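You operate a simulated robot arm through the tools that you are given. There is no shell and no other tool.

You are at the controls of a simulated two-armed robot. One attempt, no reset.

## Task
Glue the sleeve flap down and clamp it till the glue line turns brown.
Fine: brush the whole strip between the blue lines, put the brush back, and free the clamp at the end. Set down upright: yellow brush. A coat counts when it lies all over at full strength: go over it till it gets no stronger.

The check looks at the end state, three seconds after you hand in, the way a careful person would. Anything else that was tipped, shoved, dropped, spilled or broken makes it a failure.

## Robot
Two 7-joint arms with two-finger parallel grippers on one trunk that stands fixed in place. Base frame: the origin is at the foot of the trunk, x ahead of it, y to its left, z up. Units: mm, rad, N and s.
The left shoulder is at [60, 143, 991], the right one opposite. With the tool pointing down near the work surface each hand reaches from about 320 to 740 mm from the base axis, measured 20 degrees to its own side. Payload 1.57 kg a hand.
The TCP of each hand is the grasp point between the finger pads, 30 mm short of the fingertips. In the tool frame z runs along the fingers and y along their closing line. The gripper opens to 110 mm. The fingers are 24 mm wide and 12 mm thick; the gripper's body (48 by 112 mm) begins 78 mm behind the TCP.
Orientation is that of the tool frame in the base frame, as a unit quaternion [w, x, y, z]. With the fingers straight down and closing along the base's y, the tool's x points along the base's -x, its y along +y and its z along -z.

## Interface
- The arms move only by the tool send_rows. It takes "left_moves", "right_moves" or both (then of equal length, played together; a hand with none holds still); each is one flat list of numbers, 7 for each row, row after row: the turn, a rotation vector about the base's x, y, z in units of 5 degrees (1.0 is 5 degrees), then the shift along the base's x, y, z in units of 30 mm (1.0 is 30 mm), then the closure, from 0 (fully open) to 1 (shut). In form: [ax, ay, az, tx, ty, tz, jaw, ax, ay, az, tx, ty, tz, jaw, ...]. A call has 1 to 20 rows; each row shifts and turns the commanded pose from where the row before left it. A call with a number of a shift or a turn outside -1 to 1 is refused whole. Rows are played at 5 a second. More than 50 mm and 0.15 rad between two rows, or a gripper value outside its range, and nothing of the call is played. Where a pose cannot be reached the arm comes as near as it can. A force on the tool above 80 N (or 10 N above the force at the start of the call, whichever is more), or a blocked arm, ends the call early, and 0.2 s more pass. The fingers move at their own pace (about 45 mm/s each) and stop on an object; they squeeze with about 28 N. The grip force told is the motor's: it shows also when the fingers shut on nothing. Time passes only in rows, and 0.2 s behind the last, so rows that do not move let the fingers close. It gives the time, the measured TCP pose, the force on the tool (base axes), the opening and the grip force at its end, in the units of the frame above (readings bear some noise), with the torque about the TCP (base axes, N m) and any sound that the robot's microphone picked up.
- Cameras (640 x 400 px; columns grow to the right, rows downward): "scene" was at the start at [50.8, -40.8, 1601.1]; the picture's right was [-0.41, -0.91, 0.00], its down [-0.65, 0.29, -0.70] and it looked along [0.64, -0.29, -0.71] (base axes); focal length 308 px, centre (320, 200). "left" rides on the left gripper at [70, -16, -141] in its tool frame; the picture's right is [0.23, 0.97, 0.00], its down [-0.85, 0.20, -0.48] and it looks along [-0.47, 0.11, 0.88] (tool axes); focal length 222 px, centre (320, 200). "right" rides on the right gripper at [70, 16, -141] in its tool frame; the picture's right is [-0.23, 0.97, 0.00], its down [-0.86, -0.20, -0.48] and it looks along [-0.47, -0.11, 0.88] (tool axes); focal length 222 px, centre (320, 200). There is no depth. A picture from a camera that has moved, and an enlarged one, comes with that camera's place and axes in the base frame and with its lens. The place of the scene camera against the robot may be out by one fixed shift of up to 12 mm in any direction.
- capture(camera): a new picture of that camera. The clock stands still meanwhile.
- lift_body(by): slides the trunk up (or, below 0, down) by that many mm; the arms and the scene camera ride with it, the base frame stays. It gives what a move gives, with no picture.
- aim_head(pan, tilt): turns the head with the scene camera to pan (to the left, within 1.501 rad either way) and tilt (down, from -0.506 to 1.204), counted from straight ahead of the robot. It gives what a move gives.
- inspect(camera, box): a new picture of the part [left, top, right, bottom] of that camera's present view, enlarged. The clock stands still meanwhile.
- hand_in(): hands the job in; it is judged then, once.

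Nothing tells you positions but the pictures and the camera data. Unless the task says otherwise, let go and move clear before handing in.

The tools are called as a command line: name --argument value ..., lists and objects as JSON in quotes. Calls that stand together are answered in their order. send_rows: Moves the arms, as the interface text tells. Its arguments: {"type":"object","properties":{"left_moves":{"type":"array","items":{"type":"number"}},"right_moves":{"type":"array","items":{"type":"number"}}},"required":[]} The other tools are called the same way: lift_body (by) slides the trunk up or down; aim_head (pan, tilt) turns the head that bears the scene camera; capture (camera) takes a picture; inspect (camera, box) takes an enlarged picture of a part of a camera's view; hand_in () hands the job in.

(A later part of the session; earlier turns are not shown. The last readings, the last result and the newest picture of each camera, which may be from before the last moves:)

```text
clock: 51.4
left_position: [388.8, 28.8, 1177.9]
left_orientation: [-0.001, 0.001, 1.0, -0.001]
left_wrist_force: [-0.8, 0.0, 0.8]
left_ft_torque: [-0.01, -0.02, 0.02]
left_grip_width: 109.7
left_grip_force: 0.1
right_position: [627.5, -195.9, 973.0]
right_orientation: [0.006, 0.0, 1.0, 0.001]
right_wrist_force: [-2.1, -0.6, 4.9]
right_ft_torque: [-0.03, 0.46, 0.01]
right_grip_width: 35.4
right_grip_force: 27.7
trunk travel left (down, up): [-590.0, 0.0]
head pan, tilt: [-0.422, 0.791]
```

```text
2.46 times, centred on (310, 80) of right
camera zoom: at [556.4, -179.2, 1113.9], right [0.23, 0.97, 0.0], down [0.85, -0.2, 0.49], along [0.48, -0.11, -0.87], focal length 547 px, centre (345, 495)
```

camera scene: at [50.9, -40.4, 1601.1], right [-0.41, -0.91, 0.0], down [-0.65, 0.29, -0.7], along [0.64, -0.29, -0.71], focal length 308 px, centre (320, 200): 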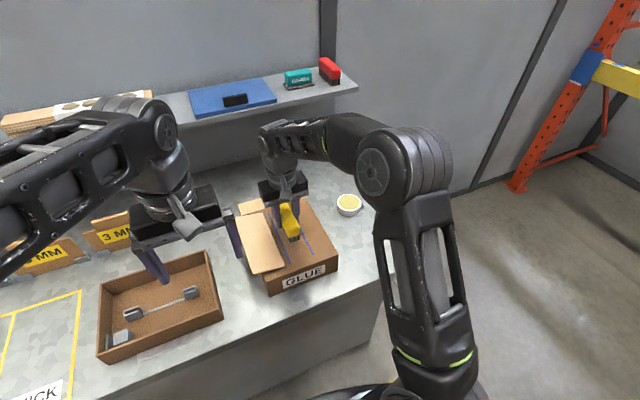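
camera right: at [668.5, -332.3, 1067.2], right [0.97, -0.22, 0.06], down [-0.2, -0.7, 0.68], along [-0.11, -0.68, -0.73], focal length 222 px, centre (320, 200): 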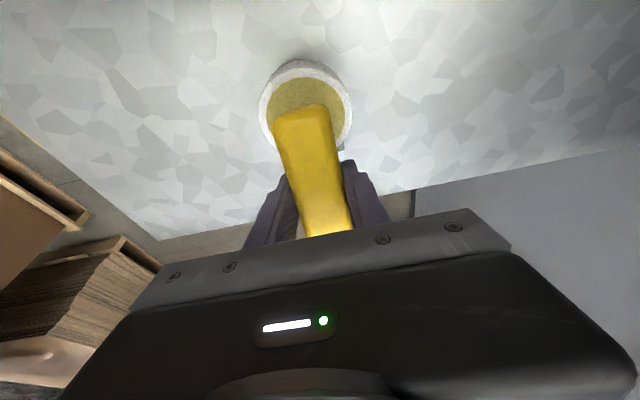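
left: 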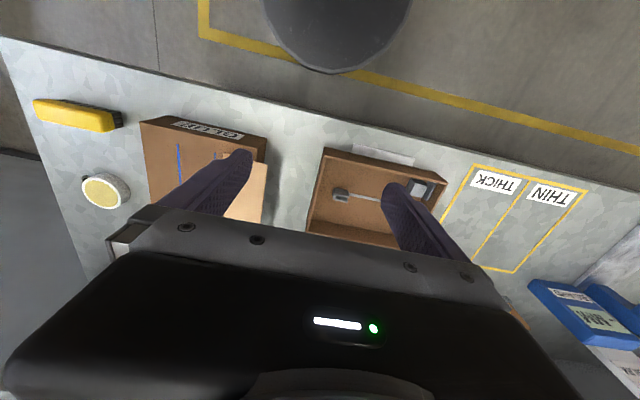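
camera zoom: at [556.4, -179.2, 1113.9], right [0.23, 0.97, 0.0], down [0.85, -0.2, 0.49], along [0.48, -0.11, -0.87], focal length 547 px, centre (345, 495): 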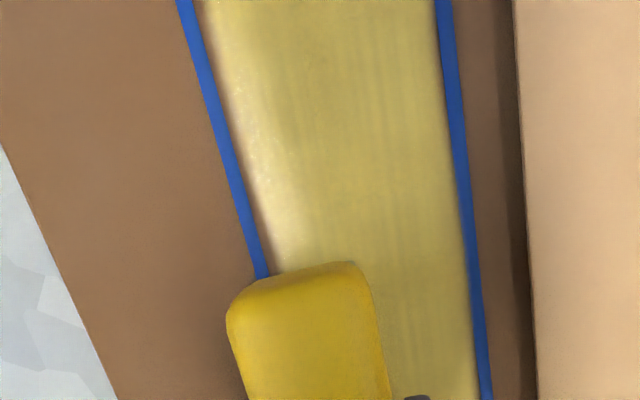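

The right lane still needs more near its line, and the near ends need a longer stroke. I'll shift 2–3 mm outward, stroke further toward me, and repeat.

send_rows --right_moves '[0, 0.07, 0, 0, -0.1, 0, 1, 0, 0, 0, -0.74, 0, 0, 1, 0, 0, 0, -0.74, 0, 0, 1, 0, 0, 0, -0.74, 0, 0, 1, 0, 0, 0, -0.74, 0, 0, 1, 0, 0, 0, -0.74, 0, 0, 1, 0, 0, 0, -0.74, 0, 0, 1, 0, 0, 0, 0.74, 0, 0, 1, 0, 0, 0, 0.74, 0, 0, 1, 0, 0, 0, 0.74, 0, 0, 1, 0, 0, 0, 0.74, 0, 0, 1, 0, 0, 0, 0.74, 0, 0, 1, 0, 0, 0, 0.74, 0, 0, 1]'

inspect --camera "scene" --box '[260, 190, 350, 280]'

inspect --camera "right" --box '[180, 0, 440, 160]'

```text
clock: 54.2
left_position: [389.5, 29.7, 1179.5]
left_orientation: [0.0, 0.0, 1.0, -0.001]
left_wrist_force: [0.5, -0.8, 0.1]
left_ft_torque: [0.01, 0.0, -0.01]
left_grip_width: 110.2
left_grip_force: 0.0
right_position: [628.3, -197.4, 972.5]
right_orientation: [0.004, 0.001, 1.0, 0.0]
right_wrist_force: [0.2, 0.9, 0.9]
right_ft_torque: [0.02, -0.16, 0.03]
right_grip_width: 35.7
right_grip_force: 27.8
trunk travel left (down, up): [-590.0, 0.0]
head pan, tilt: [-0.422, 0.791]
```

```text
4.44 times, centred on (305, 235) of scene
camera zoom: at [50.8, -40.6, 1601.1], right [-0.41, -0.91, 0.0], down [-0.65, 0.29, -0.7], along [0.64, -0.29, -0.71], focal length 1370 px, centre (387, 44)
```

zoom: 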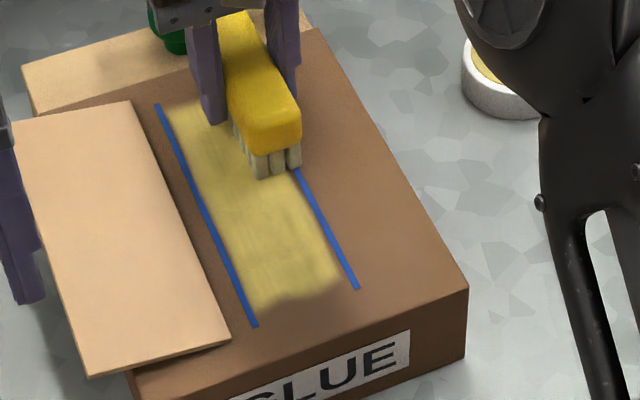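

```text
2.46 times, centred on (310, 80) of right
camera zoom: at [556.8, -181.7, 1114.4], right [0.23, 0.97, 0.0], down [0.85, -0.2, 0.48], along [0.47, -0.11, -0.88], focal length 547 px, centre (345, 495)
```

zoom: 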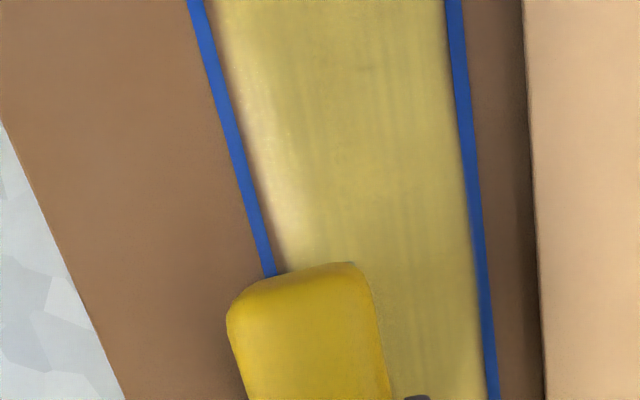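

inspect --camera "scene" --box '[300, 230, 345, 265]'

inspect --camera "scene" --box '[262, 196, 307, 231]'

```text
11.43 times, centred on (322, 248) of scene
camera zoom: at [50.8, -40.6, 1601.1], right [-0.41, -0.91, 0.0], down [-0.65, 0.29, -0.7], along [0.64, -0.29, -0.71], focal length 3523 px, centre (291, -343)
```

zoom: 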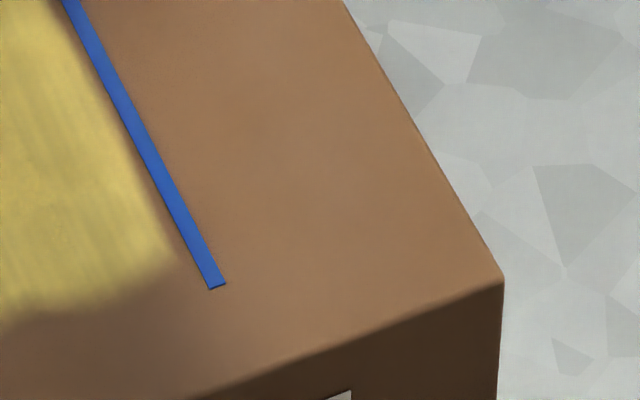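

```text
11.43 times, centred on (284, 214) of scene
camera zoom: at [50.8, -40.6, 1601.1], right [-0.41, -0.91, 0.0], down [-0.65, 0.29, -0.7], along [0.64, -0.29, -0.71], focal length 3523 px, centre (726, 46)
```

zoom: 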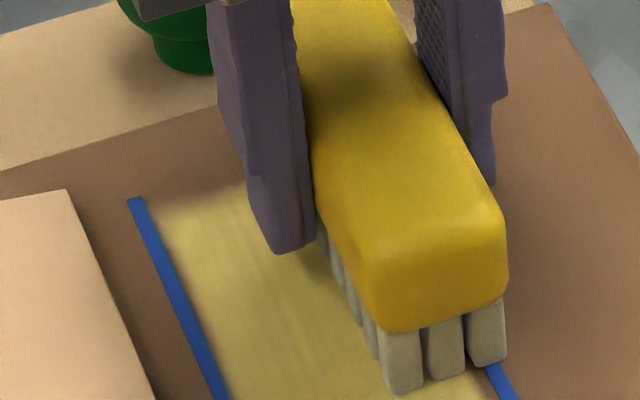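

The near edge of the coat is lobed and about 10 mm short, because the near bristles lifted. I'll tip the near end down slightly and work the near end of the right lane, shifted outward.

send_rows --right_moves '[0, -0.1, 0, 0, -0.12, 0, 1, 0, 0, 0, -0.74, 0, 0, 1, 0, 0, 0, -0.74, 0, 0, 1, 0, 0, 0, -0.74, 0, 0, 1, 0, 0, 0, -0.74, 0, 0, 1, 0, 0, 0, -0.74, 0, 0, 1, 0, 0, 0, 0.7, 0, 0, 1, 0, 0, 0, 0.7, 0, 0, 1, 0, 0, 0, -0.7, 0, 0, 1, 0, 0, 0, -0.7, 0, 0, 1, 0, 0, 0, 0, 0, 0, 1]'

inspect --camera "scene" --box '[270, 200, 350, 280]'

```text
clock: 56.6
left_position: [389.1, 29.5, 1177.3]
left_orientation: [0.0, 0.0, 1.0, -0.001]
left_wrist_force: [0.5, -0.1, -0.2]
left_ft_torque: [-0.03, -0.01, 0.02]
left_grip_width: 110.3
left_grip_force: 0.0
right_position: [513.4, -202.2, 971.8]
right_orientation: [0.007, 0.001, 1.0, -0.001]
right_wrist_force: [0.0, 0.1, 4.5]
right_ft_torque: [-0.01, -0.05, 0.02]
right_grip_width: 35.7
right_grip_force: 28.4
trunk travel left (down, up): [-590.0, 0.0]
head pan, tilt: [-0.422, 0.791]
```

```text
5.00 times, centred on (310, 240) of scene
camera zoom: at [50.6, -40.7, 1601.0], right [-0.41, -0.91, 0.0], down [-0.65, 0.29, -0.7], along [0.64, -0.29, -0.71], focal length 1541 px, centre (370, 0)
```

zoom: 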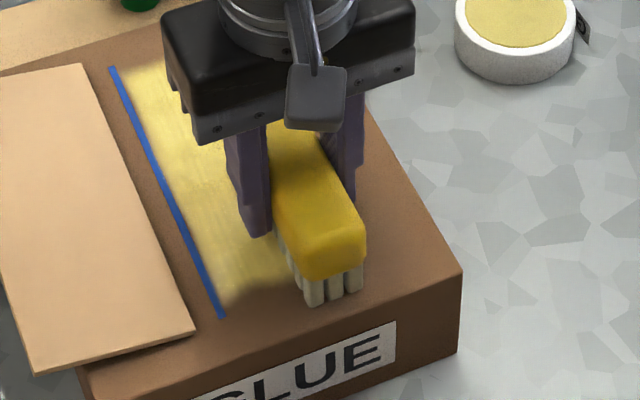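

The brush now bears evenly (6 N, no torque). I'll run full strokes in the right lane and then the middle lane from here.

send_rows --right_moves '[0, 0, 0, 0.63, 0, 0, 1, 0, 0, 0, 0.63, 0, 0, 1, 0, 0, 0, 0.63, 0, 0, 1, 0, 0, 0, 0.63, 0, 0, 1, 0, 0, 0, 0.63, 0, 0, 1, 0, 0, 0, 0.63, 0, 0, 1, 0, 0, 0, -0.63, 0, 0, 1, 0, 0, 0, -0.63, 0, 0, 1, 0, 0, 0, -0.63, 0, 0, 1, 0, 0, 0, -0.63, 0, 0, 1, 0, 0, 0, -0.63, 0, 0, 1, 0, 0, 0, -0.63, 0, 0, 1, 0, 0, 0, 0, 0.75, 0, 1, 0, 0, 0, 0.63, 0, 0, 1, 0, 0, 0, 0.63, 0, 0, 1, 0, 0, 0, 0.63, 0, 0, 1, 0, 0, 0, 0.63, 0, 0, 1, 0, 0, 0, 0.63, 0, 0, 1, 0, 0, 0, 0.63, 0, 0, 1]'

inspect --camera "scene" --box '[260, 190, 350, 280]'

inspect --camera "right" --box '[180, 0, 440, 160]'

```text
clock: 60.6
left_position: [389.3, 30.2, 1178.0]
left_orientation: [0.0, 0.0, 1.0, -0.001]
left_wrist_force: [-0.8, 1.0, 0.2]
left_ft_torque: [0.03, 0.0, 0.02]
left_grip_width: 109.9
left_grip_force: 0.0
right_position: [631.0, -176.3, 972.2]
right_orientation: [0.008, 0.001, 1.0, 0.002]
right_wrist_force: [0.0, -0.7, -1.2]
right_ft_torque: [0.01, -0.04, -0.01]
right_grip_width: 35.3
right_grip_force: 28.2
trunk travel left (down, up): [-590.0, 0.0]
head pan, tilt: [-0.422, 0.791]
```

```text
4.44 times, centred on (305, 235) of scene
camera zoom: at [51.7, -40.7, 1601.0], right [-0.41, -0.91, 0.0], down [-0.65, 0.29, -0.7], along [0.64, -0.29, -0.71], focal length 1370 px, centre (387, 44)
```

zoom: 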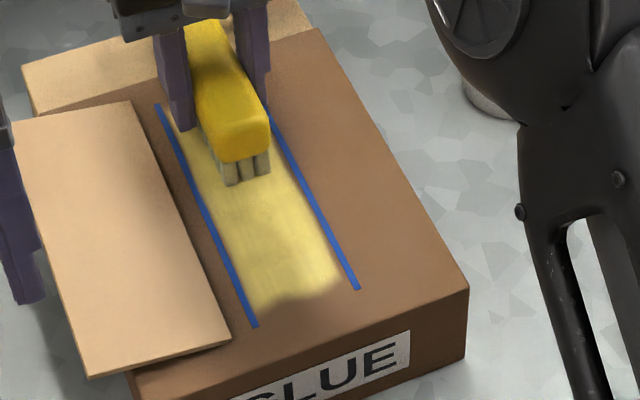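

```text
2.46 times, centred on (310, 80) of right
camera zoom: at [558.3, -161.8, 1113.8], right [0.23, 0.97, 0.0], down [0.85, -0.2, 0.49], along [0.48, -0.11, -0.87], focal length 547 px, centre (345, 495)
```

zoom: 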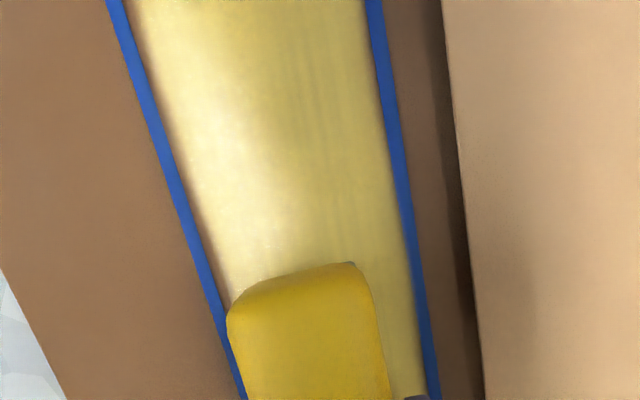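

inspect --camera "scene" --box '[290, 225, 345, 268]'

inspect --camera "right" --box '[220, 0, 360, 90]'

```text
9.30 times, centred on (318, 246) of scene
camera zoom: at [51.7, -40.7, 1601.0], right [-0.41, -0.91, 0.0], down [-0.65, 0.29, -0.7], along [0.64, -0.29, -0.71], focal length 2867 px, centre (343, -233)
```

zoom: 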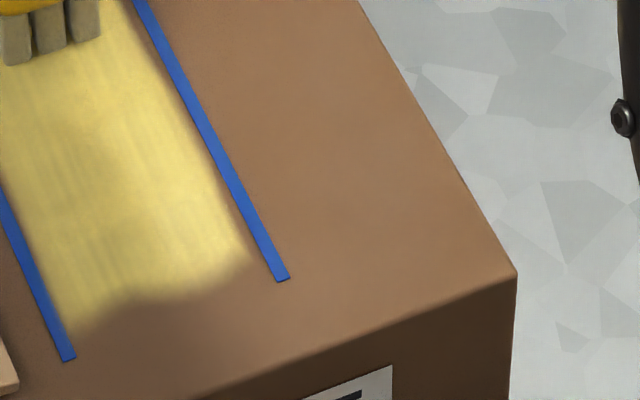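

```text
4.44 times, centred on (290, 45) of right
camera zoom: at [558.3, -161.8, 1113.8], right [0.23, 0.97, 0.0], down [0.85, -0.2, 0.49], along [0.48, -0.11, -0.87], focal length 987 px, centre (453, 889)
```

zoom: 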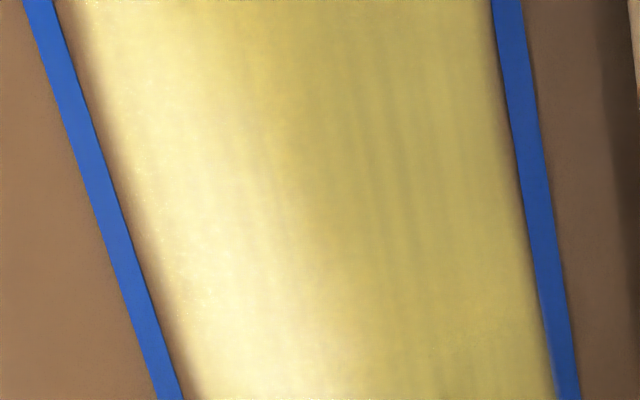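

I'll run the middle lane back past the near end with a bit more pressure and see if the near edge moves.

send_rows --right_moves '[0, 0, 0, -0.73, 0, -0.03, 1, 0, 0, 0, -0.73, 0, 0, 1, 0, 0, 0, -0.73, 0, 0, 1, 0, 0, 0, -0.73, 0, 0, 1, 0, 0, 0, -0.73, 0, 0, 1, 0, 0, 0, -0.5, 0, 0, 1, 0, 0, 0, 0, 0, 0, 1]'

inspect --camera "scene" --box '[280, 210, 350, 280]'

inspect --camera "left" --box '[130, 90, 280, 200]'

```text
clock: 62.2
left_position: [388.9, 29.4, 1180.1]
left_orientation: [0.0, -0.001, 1.0, -0.001]
left_wrist_force: [0.6, 0.1, 0.4]
left_ft_torque: [-0.03, -0.02, -0.03]
left_grip_width: 110.1
left_grip_force: 0.1
right_position: [506.4, -177.9, 972.8]
right_orientation: [0.01, 0.001, 1.0, 0.001]
right_wrist_force: [9.0, 0.2, 22.1]
right_ft_torque: [-0.07, 0.58, 0.02]
right_grip_width: 35.7
right_grip_force: 27.9
trunk travel left (down, up): [-590.0, 0.0]
head pan, tilt: [-0.422, 0.791]
```

```text
5.71 times, centred on (315, 245) of scene
camera zoom: at [50.4, -40.1, 1601.2], right [-0.41, -0.91, 0.0], down [-0.65, 0.29, -0.7], along [0.64, -0.29, -0.71], focal length 1761 px, centre (349, -57)
```

zoom: 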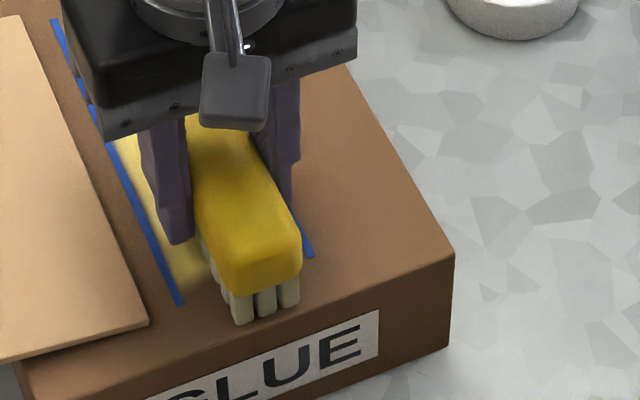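

```text
3.64 times, centred on (205, 145) of left
camera zoom: at [320.7, 14.2, 1319.6], right [-0.23, 0.97, 0.0], down [0.85, 0.2, 0.48], along [0.47, 0.11, -0.88], focal length 808 px, centre (738, 400)
```

zoom: 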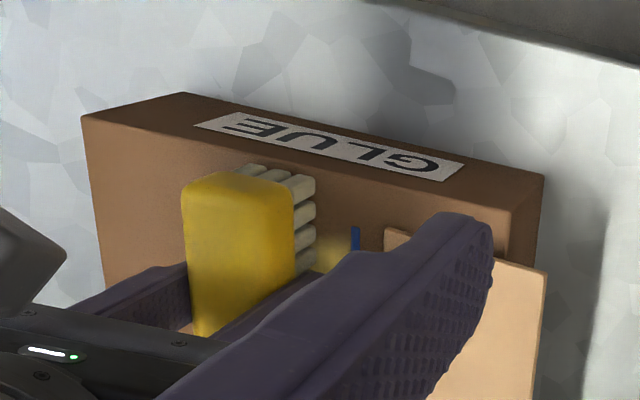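

send_rows --right_moves '[0, 0, 0, 0.3, 0, 0.03, 1, 0, 0, 0, 0.6, 0, 0.02, 1, 0, 0, 0, 0.7, 0, 0, 1, 0, 0, 0, 0.7, 0, 0, 1, 0, 0, 0, 0.7, 0, 0, 1, 0, 0, 0, 0, 0, 0, 1]'

inspect --camera "scene" --box '[290, 225, 345, 268]'

inspect --camera "right" --box '[180, 0, 440, 160]'

```text
clock: 63.6
left_position: [388.7, 29.5, 1179.8]
left_orientation: [-0.001, 0.0, 1.0, -0.001]
left_wrist_force: [0.0, 0.3, -0.2]
left_ft_torque: [0.01, -0.01, 0.03]
left_grip_width: 110.1
left_grip_force: 0.0
right_position: [596.6, -178.0, 971.5]
right_orientation: [0.007, 0.001, 1.0, 0.001]
right_wrist_force: [0.1, 0.1, -0.6]
right_ft_torque: [0.01, 0.02, 0.0]
right_grip_width: 35.5
right_grip_force: 27.8
trunk travel left (down, up): [-590.0, 0.0]
head pan, tilt: [-0.422, 0.791]
```

```text
9.30 times, centred on (318, 246) of scene
camera zoom: at [50.9, -41.0, 1601.0], right [-0.41, -0.91, 0.0], down [-0.65, 0.29, -0.7], along [0.64, -0.29, -0.71], focal length 2867 px, centre (343, -233)
```

zoom: 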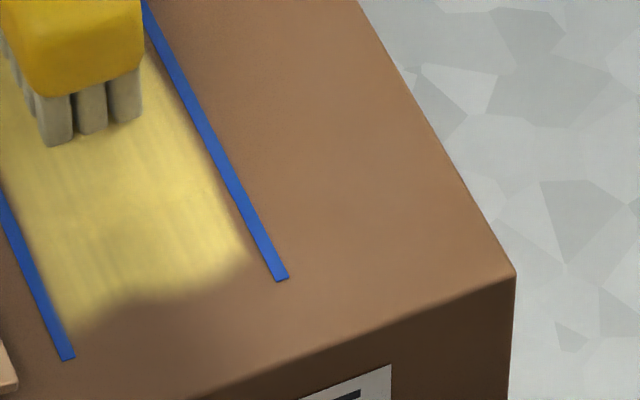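

```text
2.46 times, centred on (310, 80) of right
camera zoom: at [524.6, -162.7, 1113.9], right [0.23, 0.97, 0.0], down [0.85, -0.2, 0.49], along [0.48, -0.11, -0.87], focal length 547 px, centre (345, 495)
```

zoom: 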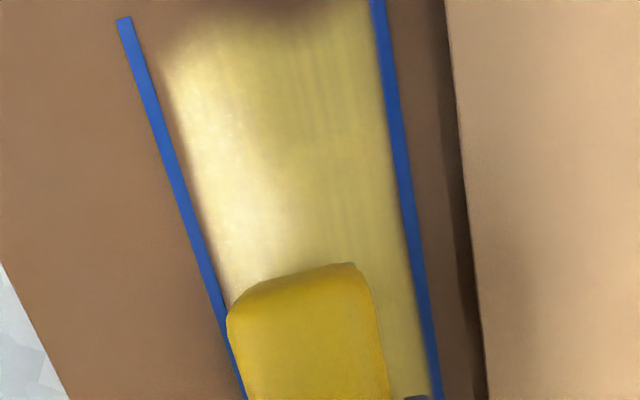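

The near edge did not move and the bristles look grey again, so the brush has run low on glue. I'll go back and reload it the same way.

send_rows --right_moves '[0, 0, 0, 0, 0, 1, 1, 0, 0.02, -1, 0, -0.467, 0, 1, 0, 0, -1, 0, -0.467, 0, 1, 0, 0, -1, 0, -0.467, 0, 1, 0, 0, -1, 0, -0.467, 0, 1, 0, 0, -1, 0, -0.467, 0, 1, 0, 0, -1, 0, -0.467, 0, 1, 0, 0, -1, 0, -0.467, 0, 1, 0, 0, -1, 0, -0.467, 0, 1, 0, 0, -1, 0, -0.467, 0, 1, 0, 0, -1, 0, -0.467, 0, 1, 0, 0, -1, 0.18, -0.467, -0.067, 1, 0, 0, -1, 0.18, -0.467, -0.067, 1, 0, 0, -1, 0.18, -0.467, -0.067, 1, 0, 0, -1, 0.18, -0.467, -0.067, 1, 0, 0, -1, 0.18, -0.467, -0.067, 1, 0, 0, -1, 0.18, -0.467, -0.067, 1, 0, 0, -1, 0.18, -0.467, -0.067, 1, 0, 0, -1, 0.18, -0.467, -0.067, 1]'

inspect --camera "scene" --box '[260, 185, 350, 275]'

inspect --camera "scene" --box '[320, 155, 400, 210]'

```text
clock: 67.6
left_position: [388.9, 28.9, 1180.3]
left_orientation: [0.0, 0.0, 1.0, 0.0]
left_wrist_force: [0.5, -0.1, 1.1]
left_ft_torque: [0.01, 0.01, 0.04]
left_grip_width: 110.1
left_grip_force: 0.0
right_position: [637.4, -430.8, 986.4]
right_orientation: [0.004, 0.707, 0.707, -0.004]
right_wrist_force: [-0.4, -0.2, -0.9]
right_ft_torque: [0.03, 0.01, 0.03]
right_grip_width: 35.8
right_grip_force: 27.7
trunk travel left (down, up): [-590.0, 0.0]
head pan, tilt: [-0.422, 0.791]
```

```text
4.44 times, centred on (305, 230) of scene
camera zoom: at [51.3, -41.4, 1601.0], right [-0.41, -0.91, 0.0], down [-0.65, 0.29, -0.7], along [0.64, -0.29, -0.71], focal length 1370 px, centre (387, 67)
```

zoom: 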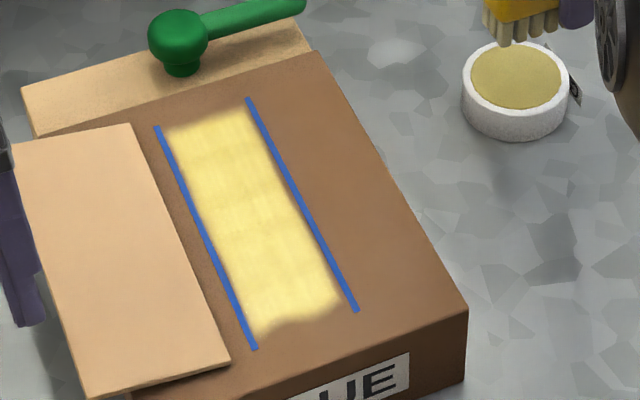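

```text
7.27 times, centred on (360, 182) of scene
camera zoom: at [51.3, -41.4, 1601.0], right [-0.41, -0.91, 0.0], down [-0.65, 0.29, -0.7], along [0.64, -0.29, -0.71], focal length 2242 px, centre (29, 327)
```

zoom: 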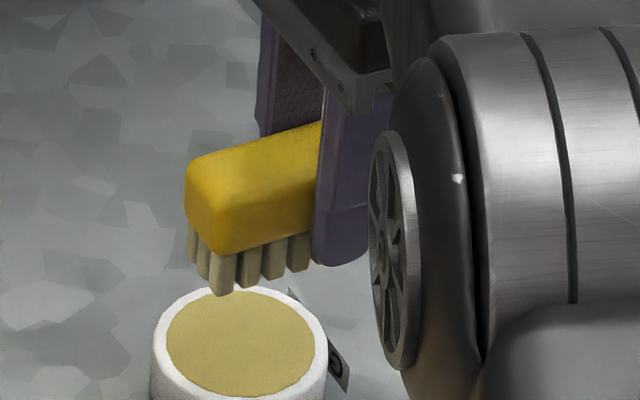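

inspect --camera "scene" --box '[265, 203, 315, 238]'

inspect --camera "scene" --box '[290, 232, 340, 267]'

```text
11.43 times, centred on (290, 220) of scene
camera zoom: at [51.3, -41.4, 1601.0], right [-0.41, -0.91, 0.0], down [-0.65, 0.29, -0.7], along [0.64, -0.29, -0.71], focal length 3523 px, centre (663, -34)
```

zoom: 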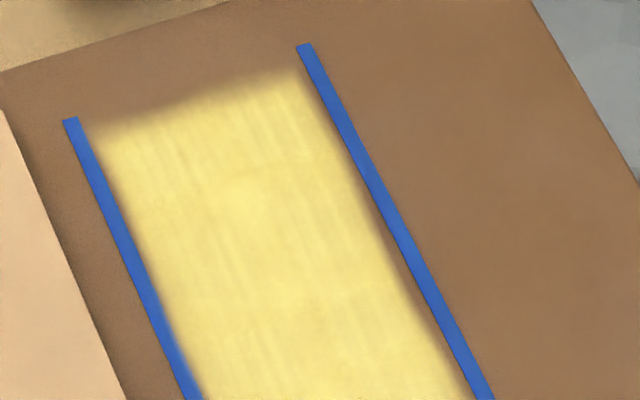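

```text
11.43 times, centred on (315, 250) of scene
camera zoom: at [51.3, -41.4, 1601.0], right [-0.41, -0.91, 0.0], down [-0.65, 0.29, -0.7], along [0.64, -0.29, -0.71], focal length 3523 px, centre (377, -366)
```

zoom: 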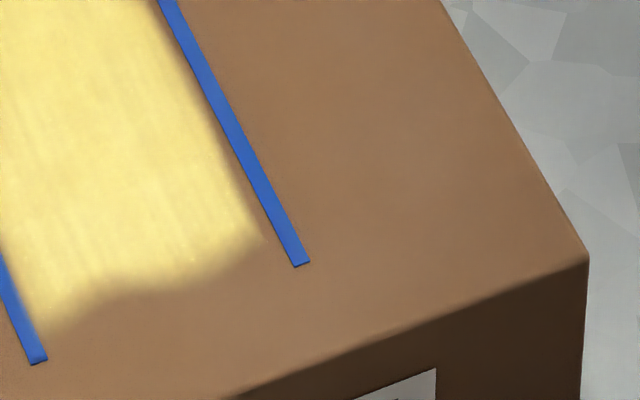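

The far end and both sides now end in straight soft edges just inside the lines; only the near end is ragged and short. I'll reload by dipping the tip again.

send_rows --right_moves '[-1, 0, 0, 0.167, -0.05, -0.35, 1, -1, 0, 0, 0.167, -0.05, -0.45, 1, -1, 0, 0, 0.167, -0.05, -0.45, 1, 0, 0, 0, 0, 0, -0.2, 1, 0, 0, 0, 0, 0, 0, 1]'

inspect --camera "right" --box '[240, 40, 380, 180]'

```text
clock: 68.8
left_position: [389.5, 30.5, 1178.9]
left_orientation: [0.0, 0.0, 1.0, -0.001]
left_wrist_force: [0.2, -0.6, 0.4]
left_ft_torque: [-0.01, -0.02, 0.0]
left_grip_width: 109.8
left_grip_force: 0.2
right_position: [653.4, -434.2, 942.2]
right_orientation: [0.098, 0.701, 0.7, -0.097]
right_wrist_force: [-0.3, 0.1, -1.4]
right_ft_torque: [0.02, -0.01, 0.02]
right_grip_width: 35.3
right_grip_force: 28.2
trunk travel left (down, up): [-590.0, 0.0]
head pan, tilt: [-0.422, 0.791]
```

```text
2.86 times, centred on (310, 110) of right
camera zoom: at [669.5, -330.3, 1061.0], right [0.97, -0.22, 0.06], down [-0.2, -0.69, 0.69], along [-0.11, -0.69, -0.72], focal length 635 px, centre (349, 457)
```

zoom: 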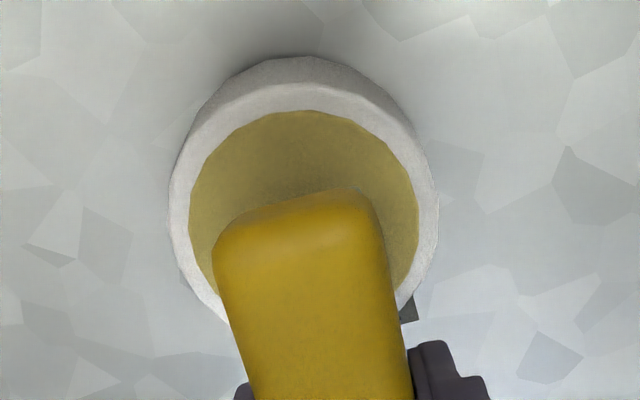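

send_rows --right_moves '[0, 0, 0, 0, 0, -0.1, 1, 0, 0, 0, 0, 0, -0.07, 1, 0, 0, 0, 0, 0, 0, 1]'

```text
clock: 69.6
left_position: [389.0, 30.0, 1178.9]
left_orientation: [0.0, 0.0, 1.0, 0.0]
left_wrist_force: [0.5, 0.4, -0.7]
left_ft_torque: [-0.02, -0.02, -0.01]
left_grip_width: 110.2
left_grip_force: 0.1
right_position: [653.0, -434.8, 938.3]
right_orientation: [0.097, 0.701, 0.7, -0.097]
right_wrist_force: [-0.1, -0.3, -0.5]
right_ft_torque: [-0.01, 0.01, 0.05]
right_grip_width: 35.8
right_grip_force: 28.2
trunk travel left (down, up): [-590.0, 0.0]
head pan, tilt: [-0.422, 0.791]
```

The tip is just above the glue. Easing down a couple more millimetres.

send_rows --right_moves '[0, 0, 0, 0, 0, -0.06, 1, 0, 0, 0, 0, 0, -0.06, 1, 0, 0, 0, 0, 0, 0, 1, 0, 0, 0, 0, 0, 0, 1]'

```text
clock: 70.6
left_position: [389.1, 29.4, 1178.9]
left_orientation: [0.0, -0.001, 1.0, -0.001]
left_wrist_force: [-0.1, -0.2, -1.0]
left_ft_torque: [-0.01, 0.02, 0.05]
left_grip_width: 110.1
left_grip_force: 0.2
right_position: [653.5, -435.1, 934.8]
right_orientation: [0.098, 0.701, 0.7, -0.097]
right_wrist_force: [-0.3, -0.5, -0.8]
right_ft_torque: [0.03, -0.02, 0.0]
right_grip_width: 35.6
right_grip_force: 27.6
trunk travel left (down, up): [-590.0, 0.0]
head pan, tilt: [-0.422, 0.791]
```

send_rows --right_moves '[0, 0, 0, 0, 0, -0.06, 1, 0, 0, 0, 0, 0, -0.06, 1, 0, 0, 0, 0, 0, 0, 1, 0, 0, 0, 0, 0, 0, 1]'

```text
clock: 71.6
left_position: [387.4, 30.5, 1179.7]
left_orientation: [0.001, 0.0, 1.0, -0.001]
left_wrist_force: [0.2, 0.0, 0.5]
left_ft_torque: [0.01, 0.0, -0.02]
left_grip_width: 109.7
left_grip_force: 0.0
right_position: [653.4, -434.9, 933.5]
right_orientation: [0.1, 0.701, 0.7, -0.096]
right_wrist_force: [0.4, -2.5, 16.5]
right_ft_torque: [0.59, 0.14, -0.05]
right_grip_width: 35.5
right_grip_force: 28.1
trunk travel left (down, up): [-590.0, 0.0]
head pan, tilt: [-0.422, 0.791]
```

Contact made. I'll hold a moment, then lift, level and check the bristles.

send_rows --right_moves '[0, 0, 0, 0, 0, 0.02, 1, 0, 0, 0, 0, 0, 0, 1, 0, 0, 0, 0, 0, 0, 1, 0, 0, 0, 0, 0, 0.6, 1, 0, 0, 0, 0, 0, 0.8, 1, 1, 0, 0, -0.15, 0.1, 0.15, 1, 1, 0, 0, -0.15, 0.1, 0.15, 1, 1, 0, 0, -0.15, 0.1, 0.15, 1, 0, 0, 0, 0, 0, 0, 1]'

inspect --camera "scene" --box '[320, 155, 400, 210]'

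```text
clock: 73.6
left_position: [389.9, 30.1, 1178.9]
left_orientation: [-0.001, 0.0, 1.0, -0.001]
left_wrist_force: [0.2, 0.1, -0.3]
left_ft_torque: [0.0, -0.01, 0.02]
left_grip_width: 109.8
left_grip_force: 0.0
right_position: [640.8, -425.7, 986.7]
right_orientation: [0.004, 0.707, 0.707, -0.004]
right_wrist_force: [-0.2, 0.2, -1.1]
right_ft_torque: [-0.01, 0.0, 0.02]
right_grip_width: 35.7
right_grip_force: 27.6
trunk travel left (down, up): [-590.0, 0.0]
head pan, tilt: [-0.422, 0.791]
```

```text
7.27 times, centred on (360, 182) of scene
camera zoom: at [51.1, -40.5, 1601.1], right [-0.41, -0.91, 0.0], down [-0.65, 0.29, -0.7], along [0.64, -0.29, -0.71], focal length 2242 px, centre (29, 327)
```

zoom: 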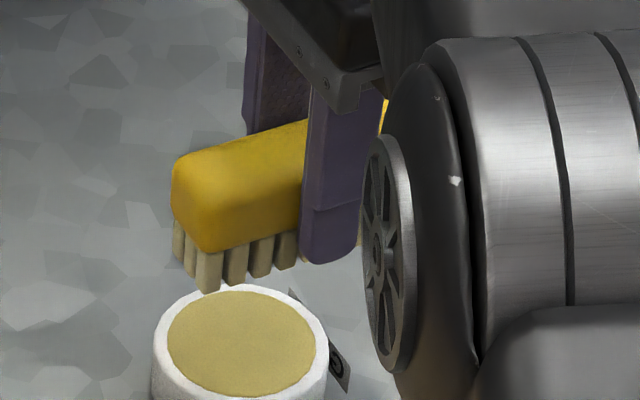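

I'll return to the near end of the strip, starting with the right lane.

send_rows --right_moves '[0, 0, 1, -0.206, 0.4235, 0.025, 1, 0, 0, 1, -0.206, 0.4235, 0.025, 1, 0, 0, 1, -0.206, 0.4235, 0.025, 1, 0, 0, 1, -0.206, 0.4235, 0.025, 1, 0, 0, 1, -0.206, 0.4235, 0.025, 1, 0, 0, 1, -0.206, 0.4235, 0.025, 1, 0, 0, 1, -0.206, 0.4235, 0.025, 1, 0, 0, 1, -0.206, 0.4235, 0.025, 1, 0, 0, 1, -0.206, 0.4235, 0.025, 1, 0, 0, 1, -0.206, 0.4235, 0.025, 1, 0, 0, 1, -0.206, 0.4235, 0.025, 1, 0, 0, 1, -0.206, 0.4235, 0.025, 1, 0, 0, 1, -0.206, 0.4235, 0.025, 1, 0, 0, 1, -0.206, 0.4235, 0.025, 1, 0, 0, 1, -0.206, 0.4235, 0.025, 1, 0, 0, 1, -0.206, 0.4235, 0.025, 1, 0, 0, 1, -0.206, 0.4235, 0.025, 1, 0, 0, 1, -0.206, 0.4235, 0.025, 1]'

inspect --camera "scene" --box '[270, 195, 350, 275]'

inspect --camera "left" --box '[130, 90, 280, 200]'

```text
clock: 77.4
left_position: [389.9, 30.7, 1178.9]
left_orientation: [-0.001, -0.001, 1.0, -0.001]
left_wrist_force: [-0.2, 0.0, -0.5]
left_ft_torque: [0.03, 0.03, 0.0]
left_grip_width: 110.1
left_grip_force: 0.1
right_position: [529.2, -198.0, 999.8]
right_orientation: [0.006, 0.0, 1.0, 0.001]
right_wrist_force: [0.2, 0.8, -0.8]
right_ft_torque: [-0.01, -0.02, 0.02]
right_grip_width: 35.3
right_grip_force: 28.0
trunk travel left (down, up): [-590.0, 0.0]
head pan, tilt: [-0.422, 0.791]
```

```text
5.00 times, centred on (310, 235) of scene
camera zoom: at [50.9, -40.6, 1601.1], right [-0.41, -0.91, 0.0], down [-0.65, 0.29, -0.7], along [0.64, -0.29, -0.71], focal length 1541 px, centre (370, 25)
```

zoom: 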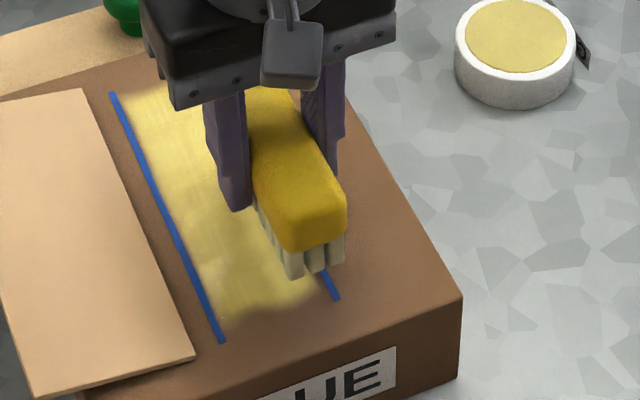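

```text
3.64 times, centred on (205, 145) of left
camera zoom: at [321.1, 13.9, 1319.4], right [-0.23, 0.97, 0.0], down [0.85, 0.2, 0.48], along [0.47, 0.11, -0.88], focal length 808 px, centre (738, 400)
```

zoom: 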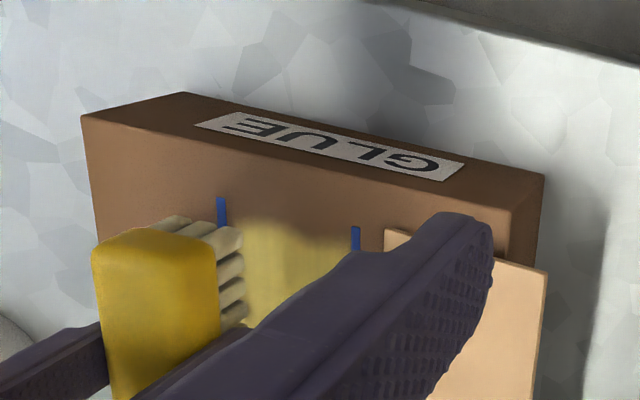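

I'll tip the near end down a bit more and lower so the near bristles bear on the strip's near end.

send_rows --right_moves '[0, -0.25, 0, 0, 0, -0.4, 1, 0, 0, 0, 0, 0, -0.4, 1, 0, 0, 0, 0, 0, -0.04, 1, 0, 0, 0, 0, 0, 0, 1]'

```text
clock: 78.4
left_position: [389.5, 29.5, 1179.0]
left_orientation: [0.0, -0.001, 1.0, -0.001]
left_wrist_force: [-0.5, -0.4, -0.5]
left_ft_torque: [0.02, -0.01, 0.01]
left_grip_width: 110.0
left_grip_force: 0.0
right_position: [527.8, -197.3, 976.3]
right_orientation: [0.017, 0.001, 1.0, 0.001]
right_wrist_force: [0.6, 0.2, 0.1]
right_ft_torque: [-0.03, 0.01, -0.01]
right_grip_width: 35.5
right_grip_force: 28.0
trunk travel left (down, up): [-590.0, 0.0]
head pan, tilt: [-0.422, 0.791]
```

send_rows --right_moves '[0, 0, 0, 0, 0, -0.07, 1, 0, 0, 0, 0, 0, 0, 1]'

```text
clock: 79.0
left_position: [390.1, 29.7, 1179.3]
left_orientation: [0.0, 0.0, 1.0, -0.001]
left_wrist_force: [0.0, 0.2, -0.5]
left_ft_torque: [-0.04, 0.02, 0.0]
left_grip_width: 110.0
left_grip_force: 0.2
right_position: [528.1, -197.5, 972.8]
right_orientation: [0.018, 0.001, 1.0, 0.0]
right_wrist_force: [0.6, -0.6, -1.7]
right_ft_torque: [-0.02, -0.02, -0.02]
right_grip_width: 35.7
right_grip_force: 27.9
trunk travel left (down, up): [-590.0, 0.0]
head pan, tilt: [-0.422, 0.791]
```

send_rows --right_moves '[0, 0, 0, 0, 0, -0.04, 1, 0, 0, 0, 0, 0, 0, 1]'

```text
clock: 79.6
left_position: [387.6, 29.5, 1179.2]
left_orientation: [0.001, 0.0, 1.0, -0.001]
left_wrist_force: [-0.3, -0.7, -0.2]
left_ft_torque: [0.03, 0.04, 0.01]
left_grip_width: 109.9
left_grip_force: 0.1
right_position: [528.0, -197.4, 973.6]
right_orientation: [0.018, 0.0, 1.0, 0.001]
right_wrist_force: [-1.2, 1.3, 6.4]
right_ft_torque: [0.0, 0.38, -0.02]
right_grip_width: 35.6
right_grip_force: 28.4
trunk travel left (down, up): [-590.0, 0.0]
head pan, tilt: [-0.422, 0.791]
```

Near-end contact is about 8 N. I'll make short strokes at the near end in the right lane, then the middle lane.

send_rows --right_moves '[0, 0, 0, -0.3, -0.07, 0, 1, 0, 0, 0, -0.3, 0, 0, 1, 0, 0, 0, 0.4, 0, 0, 1, 0, 0, 0, 0.4, 0, 0, 1, 0, 0, 0, 0.4, 0, 0, 1, 0, 0, 0, -0.4, 0, 0, 1, 0, 0, 0, -0.4, 0, 0, 1, 0, 0, 0, -0.4, 0, 0, 1, 0, 0, 0, 0.4, 0, 0, 1, 0, 0, 0, 0.4, 0, 0, 1, 0, 0, 0, 0.4, 0, 0, 1, 0, 0, 0, 0, 0.6, 0, 1, 0, 0, 0, -0.4, 0, 0, 1, 0, 0, 0, -0.4, 0, 0, 1, 0, 0, 0, -0.4, 0, 0, 1, 0, 0, 0, 0.4, 0, 0, 1, 0, 0, 0, 0.4, 0, 0, 1, 0, 0, 0, 0.8, 0, 0, 1, 0, 0, 0, 0.8, 0, 0, 1, 0, 0, 0, 0, 0, 0, 1]'

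inspect --camera "scene" --box '[290, 225, 345, 268]'

inspect --camera "scene" --box '[260, 190, 350, 280]'

```text
clock: 83.8
left_position: [387.6, 29.9, 1179.8]
left_orientation: [0.001, 0.0, 1.0, -0.001]
left_wrist_force: [0.2, 0.6, -0.5]
left_ft_torque: [0.03, 0.0, 0.0]
left_grip_width: 109.8
left_grip_force: 0.1
right_position: [581.8, -179.7, 971.4]
right_orientation: [0.018, 0.001, 1.0, 0.001]
right_wrist_force: [-5.1, 1.5, 10.7]
right_ft_torque: [0.01, 0.77, -0.03]
right_grip_width: 35.7
right_grip_force: 28.0
trunk travel left (down, up): [-590.0, 0.0]
head pan, tilt: [-0.422, 0.791]
```

```text
9.30 times, centred on (318, 246) of scene
camera zoom: at [49.4, -40.4, 1601.1], right [-0.41, -0.91, 0.0], down [-0.65, 0.29, -0.7], along [0.64, -0.29, -0.71], focal length 2867 px, centre (343, -233)
```

zoom: 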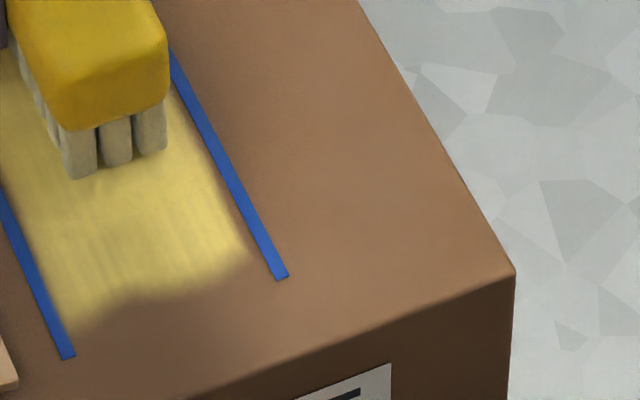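

```text
4.44 times, centred on (305, 235) of scene
camera zoom: at [49.4, -40.4, 1601.1], right [-0.41, -0.91, 0.0], down [-0.65, 0.29, -0.7], along [0.64, -0.29, -0.71], focal length 1370 px, centre (387, 44)
```

zoom: 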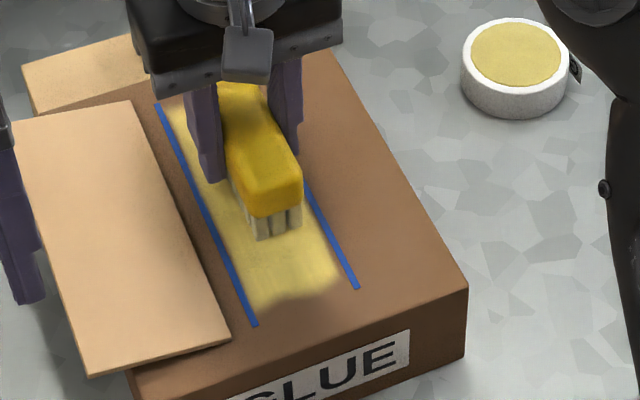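

The near edge looks unchanged. I'll inspect it from the wrist camera, which sees it more squarely.

inspect --camera "right" --box '[200, 0, 400, 120]'

inspect --camera "left" --box '[150, 110, 240, 170]'

```text
3.20 times, centred on (300, 60) of right
camera zoom: at [506.8, -165.0, 1112.6], right [0.23, 0.97, 0.01], down [0.84, -0.2, 0.51], along [0.5, -0.11, -0.86], focal length 711 px, centre (384, 648)
```

zoom: 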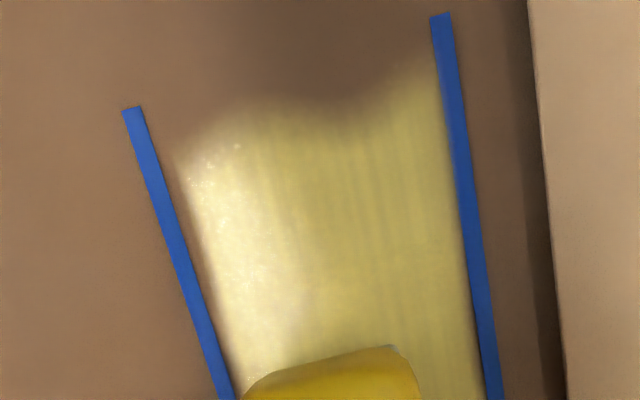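

```text
6.67 times, centred on (195, 140) of left
camera zoom: at [319.9, 14.1, 1319.7], right [-0.23, 0.97, 0.0], down [0.85, 0.2, 0.48], along [0.47, 0.11, -0.88], focal length 1481 px, centre (1153, 600)
```

zoom: 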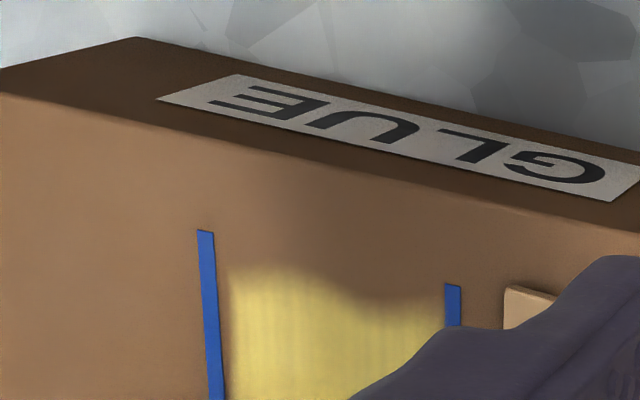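

The near edge is uneven, lagging around y≈−169 and at the right corner. I'll bring the middle of the brush over the near end, letting the near half overhang the box edge, so the whole bristle row passes over it.

send_rows --right_moves '[0, 0.2, 0, -0.7, 0.3, 0.1, 1, 0, 0, 0, -0.7, 0, 0, 1, 0, 0, 0, 0, 0, -0.08, 1, 0, 0, 0, -0.6, 0, 0, 1, 0, 0, 0, -0.6, 0, 0, 1, 0, 0, 0, -0.6, 0, 0, 1, 0, 0, 0, -0.6, 0, 0, 1, 0, 0, 0, 0, 0, 0, 1]'

inspect --camera "scene" --box '[270, 205, 350, 285]'

```text
clock: 85.6
left_position: [389.7, 30.2, 1178.9]
left_orientation: [0.0, 0.001, 1.0, -0.001]
left_wrist_force: [-0.1, -0.3, -0.6]
left_ft_torque: [0.01, -0.01, 0.03]
left_grip_width: 110.4
left_grip_force: 0.2
right_position: [467.6, -171.7, 974.0]
right_orientation: [0.009, 0.001, 1.0, -0.001]
right_wrist_force: [-0.2, -1.5, -1.1]
right_ft_torque: [-0.01, 0.01, 0.0]
right_grip_width: 35.4
right_grip_force: 28.3
trunk travel left (down, up): [-590.0, 0.0]
head pan, tilt: [-0.422, 0.791]
```

```text
5.00 times, centred on (310, 245) of scene
camera zoom: at [51.2, -40.8, 1601.0], right [-0.41, -0.91, 0.0], down [-0.65, 0.29, -0.7], along [0.64, -0.29, -0.71], focal length 1541 px, centre (370, -25)
```

zoom: 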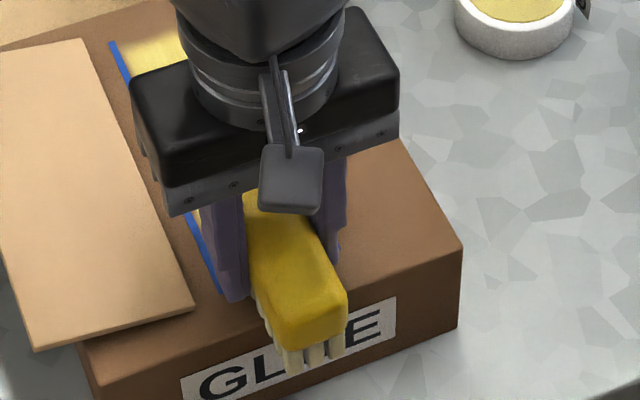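

send_rows --right_moves '[0, 0, 0, 0.3, 0, -0.04, 1, 0, 0, 0, 0, 0, -0.03, 1, 0, 0, 0, 0, 0, 0, 1]'

```text
clock: 86.4
left_position: [389.1, 29.4, 1178.4]
left_orientation: [0.0, 0.0, 1.0, -0.001]
left_wrist_force: [-0.1, 0.2, 0.4]
left_ft_torque: [0.04, 0.01, 0.01]
left_grip_width: 109.9
left_grip_force: 0.1
right_position: [476.3, -172.9, 972.3]
right_orientation: [0.009, 0.001, 1.0, 0.001]
right_wrist_force: [0.7, 0.5, 4.9]
right_ft_torque: [-0.06, -0.37, 0.0]
right_grip_width: 35.4
right_grip_force: 28.5
trunk travel left (down, up): [-590.0, 0.0]
head pan, tilt: [-0.422, 0.791]
```

send_rows --right_moves '[0, -0.12, 0, 0, 0, 0, 1, 0, 0, 0, 0.5, 0, 0, 1, 0, 0, 0, 0.5, 0, 0, 1, 0, 0, 0, 0.5, 0, 0, 1, 0, 0, 0, 0.5, 0, 0, 1, 0, 0, 0, 0.5, 0, 0, 1, 0, 0, 0, 0, 0, 0, 1]'

inspect --camera "scene" --box '[290, 225, 345, 268]'

inspect --camera "left" --box '[150, 110, 240, 170]'

```text
clock: 88.0
left_position: [389.7, 29.8, 1179.2]
left_orientation: [0.001, 0.0, 1.0, -0.001]
left_wrist_force: [-0.2, 0.1, -0.3]
left_ft_torque: [-0.02, -0.02, 0.01]
left_grip_width: 110.1
left_grip_force: 0.0
right_position: [550.4, -172.3, 971.0]
right_orientation: [0.014, 0.0, 1.0, 0.0]
right_wrist_force: [-4.4, 0.3, 9.6]
right_ft_torque: [-0.05, 0.74, -0.02]
right_grip_width: 35.7
right_grip_force: 28.3
trunk travel left (down, up): [-590.0, 0.0]
head pan, tilt: [-0.422, 0.791]
```

```text
9.30 times, centred on (318, 246) of scene
camera zoom: at [49.5, -40.5, 1601.2], right [-0.41, -0.91, 0.0], down [-0.65, 0.29, -0.7], along [0.64, -0.29, -0.71], focal length 2867 px, centre (343, -233)
```

zoom: 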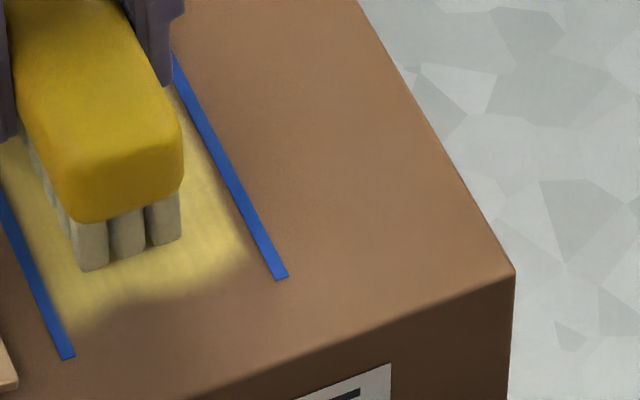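

```text
6.67 times, centred on (195, 140) of left
camera zoom: at [320.0, 13.9, 1319.7], right [-0.23, 0.97, 0.0], down [0.85, 0.2, 0.48], along [0.47, 0.11, -0.88], focal length 1481 px, centre (1153, 600)
```

zoom: 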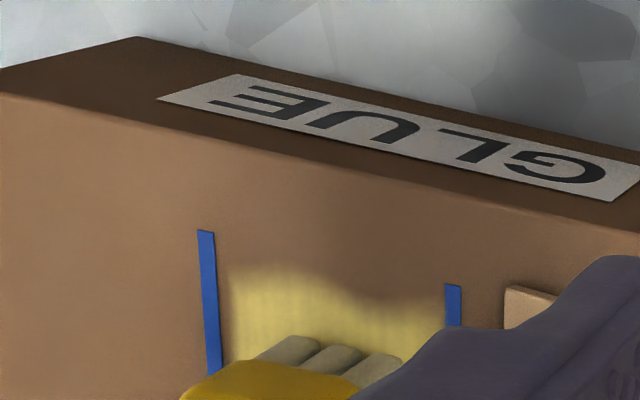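

The bristles look grey again, so each load only lasts a few strokes. I'll reload and then go straight to the near-end middle where the edge is still short.

send_rows --right_moves '[0, 0.15, 0, 0, 0, 1, 1, 0, 0, -1, 0.2, -0.478, 0, 1, 0, 0, -1, 0.2, -0.478, 0, 1, 0, 0, -1, 0.2, -0.478, 0, 1, 0, 0, -1, 0.2, -0.478, 0, 1, 0, 0, -1, 0.2, -0.478, 0, 1, 0, 0, -1, 0.2, -0.478, 0, 1, 0, 0, -1, 0.2, -0.478, 0, 1, 0, 0, -1, 0.2, -0.478, 0, 1, 0, 0, -1, 0.2, -0.478, 0, 1, 0, 0, -1, 0.2, -0.478, 0, 1, 0, 0, -1, 0.12, -0.478, -0.067, 1, 0, 0, -1, 0.12, -0.478, -0.067, 1, 0, 0, -1, 0.12, -0.478, -0.067, 1, 0, 0, -1, 0.12, -0.478, -0.067, 1, 0, 0, -1, 0.12, -0.478, -0.067, 1, 0, 0, -1, 0.12, -0.478, -0.067, 1, 0, 0, -1, 0.12, -0.478, -0.067, 1, 0, 0, -1, 0.12, -0.478, -0.067, 1]'

inspect --camera "scene" --box '[320, 155, 400, 210]'

inspect --camera "scene" --box '[265, 195, 345, 270]'

```text
clock: 92.0
left_position: [389.1, 29.5, 1178.1]
left_orientation: [0.0, 0.0, 1.0, 0.0]
left_wrist_force: [1.4, 0.0, 0.0]
left_ft_torque: [-0.02, 0.02, 0.0]
left_grip_width: 110.0
left_grip_force: 0.1
right_position: [641.1, -430.9, 984.4]
right_orientation: [0.005, 0.709, 0.706, -0.006]
right_wrist_force: [0.1, 0.2, -1.3]
right_ft_torque: [0.0, 0.03, 0.02]
right_grip_width: 35.5
right_grip_force: 28.0
trunk travel left (down, up): [-590.0, 0.0]
head pan, tilt: [-0.422, 0.791]
```

```text
7.27 times, centred on (360, 182) of scene
camera zoom: at [51.3, -41.4, 1601.0], right [-0.41, -0.91, 0.0], down [-0.65, 0.29, -0.7], along [0.64, -0.29, -0.71], focal length 2242 px, centre (29, 327)
```

zoom: 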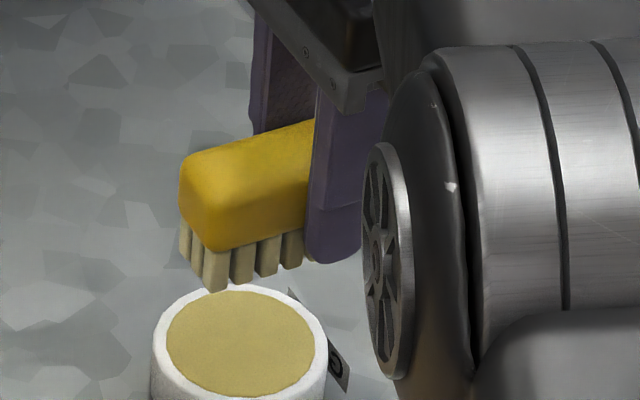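

```text
5.33 times, centred on (305, 232) of scene
camera zoom: at [51.3, -41.4, 1601.0], right [-0.41, -0.91, 0.0], down [-0.65, 0.29, -0.7], along [0.64, -0.29, -0.71], focal length 1644 px, centre (400, 27)
```

zoom: 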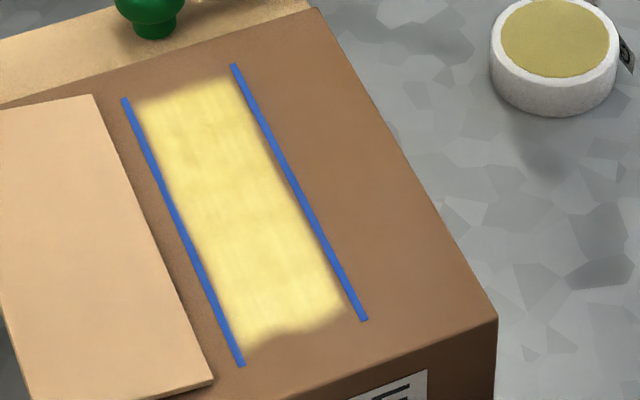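

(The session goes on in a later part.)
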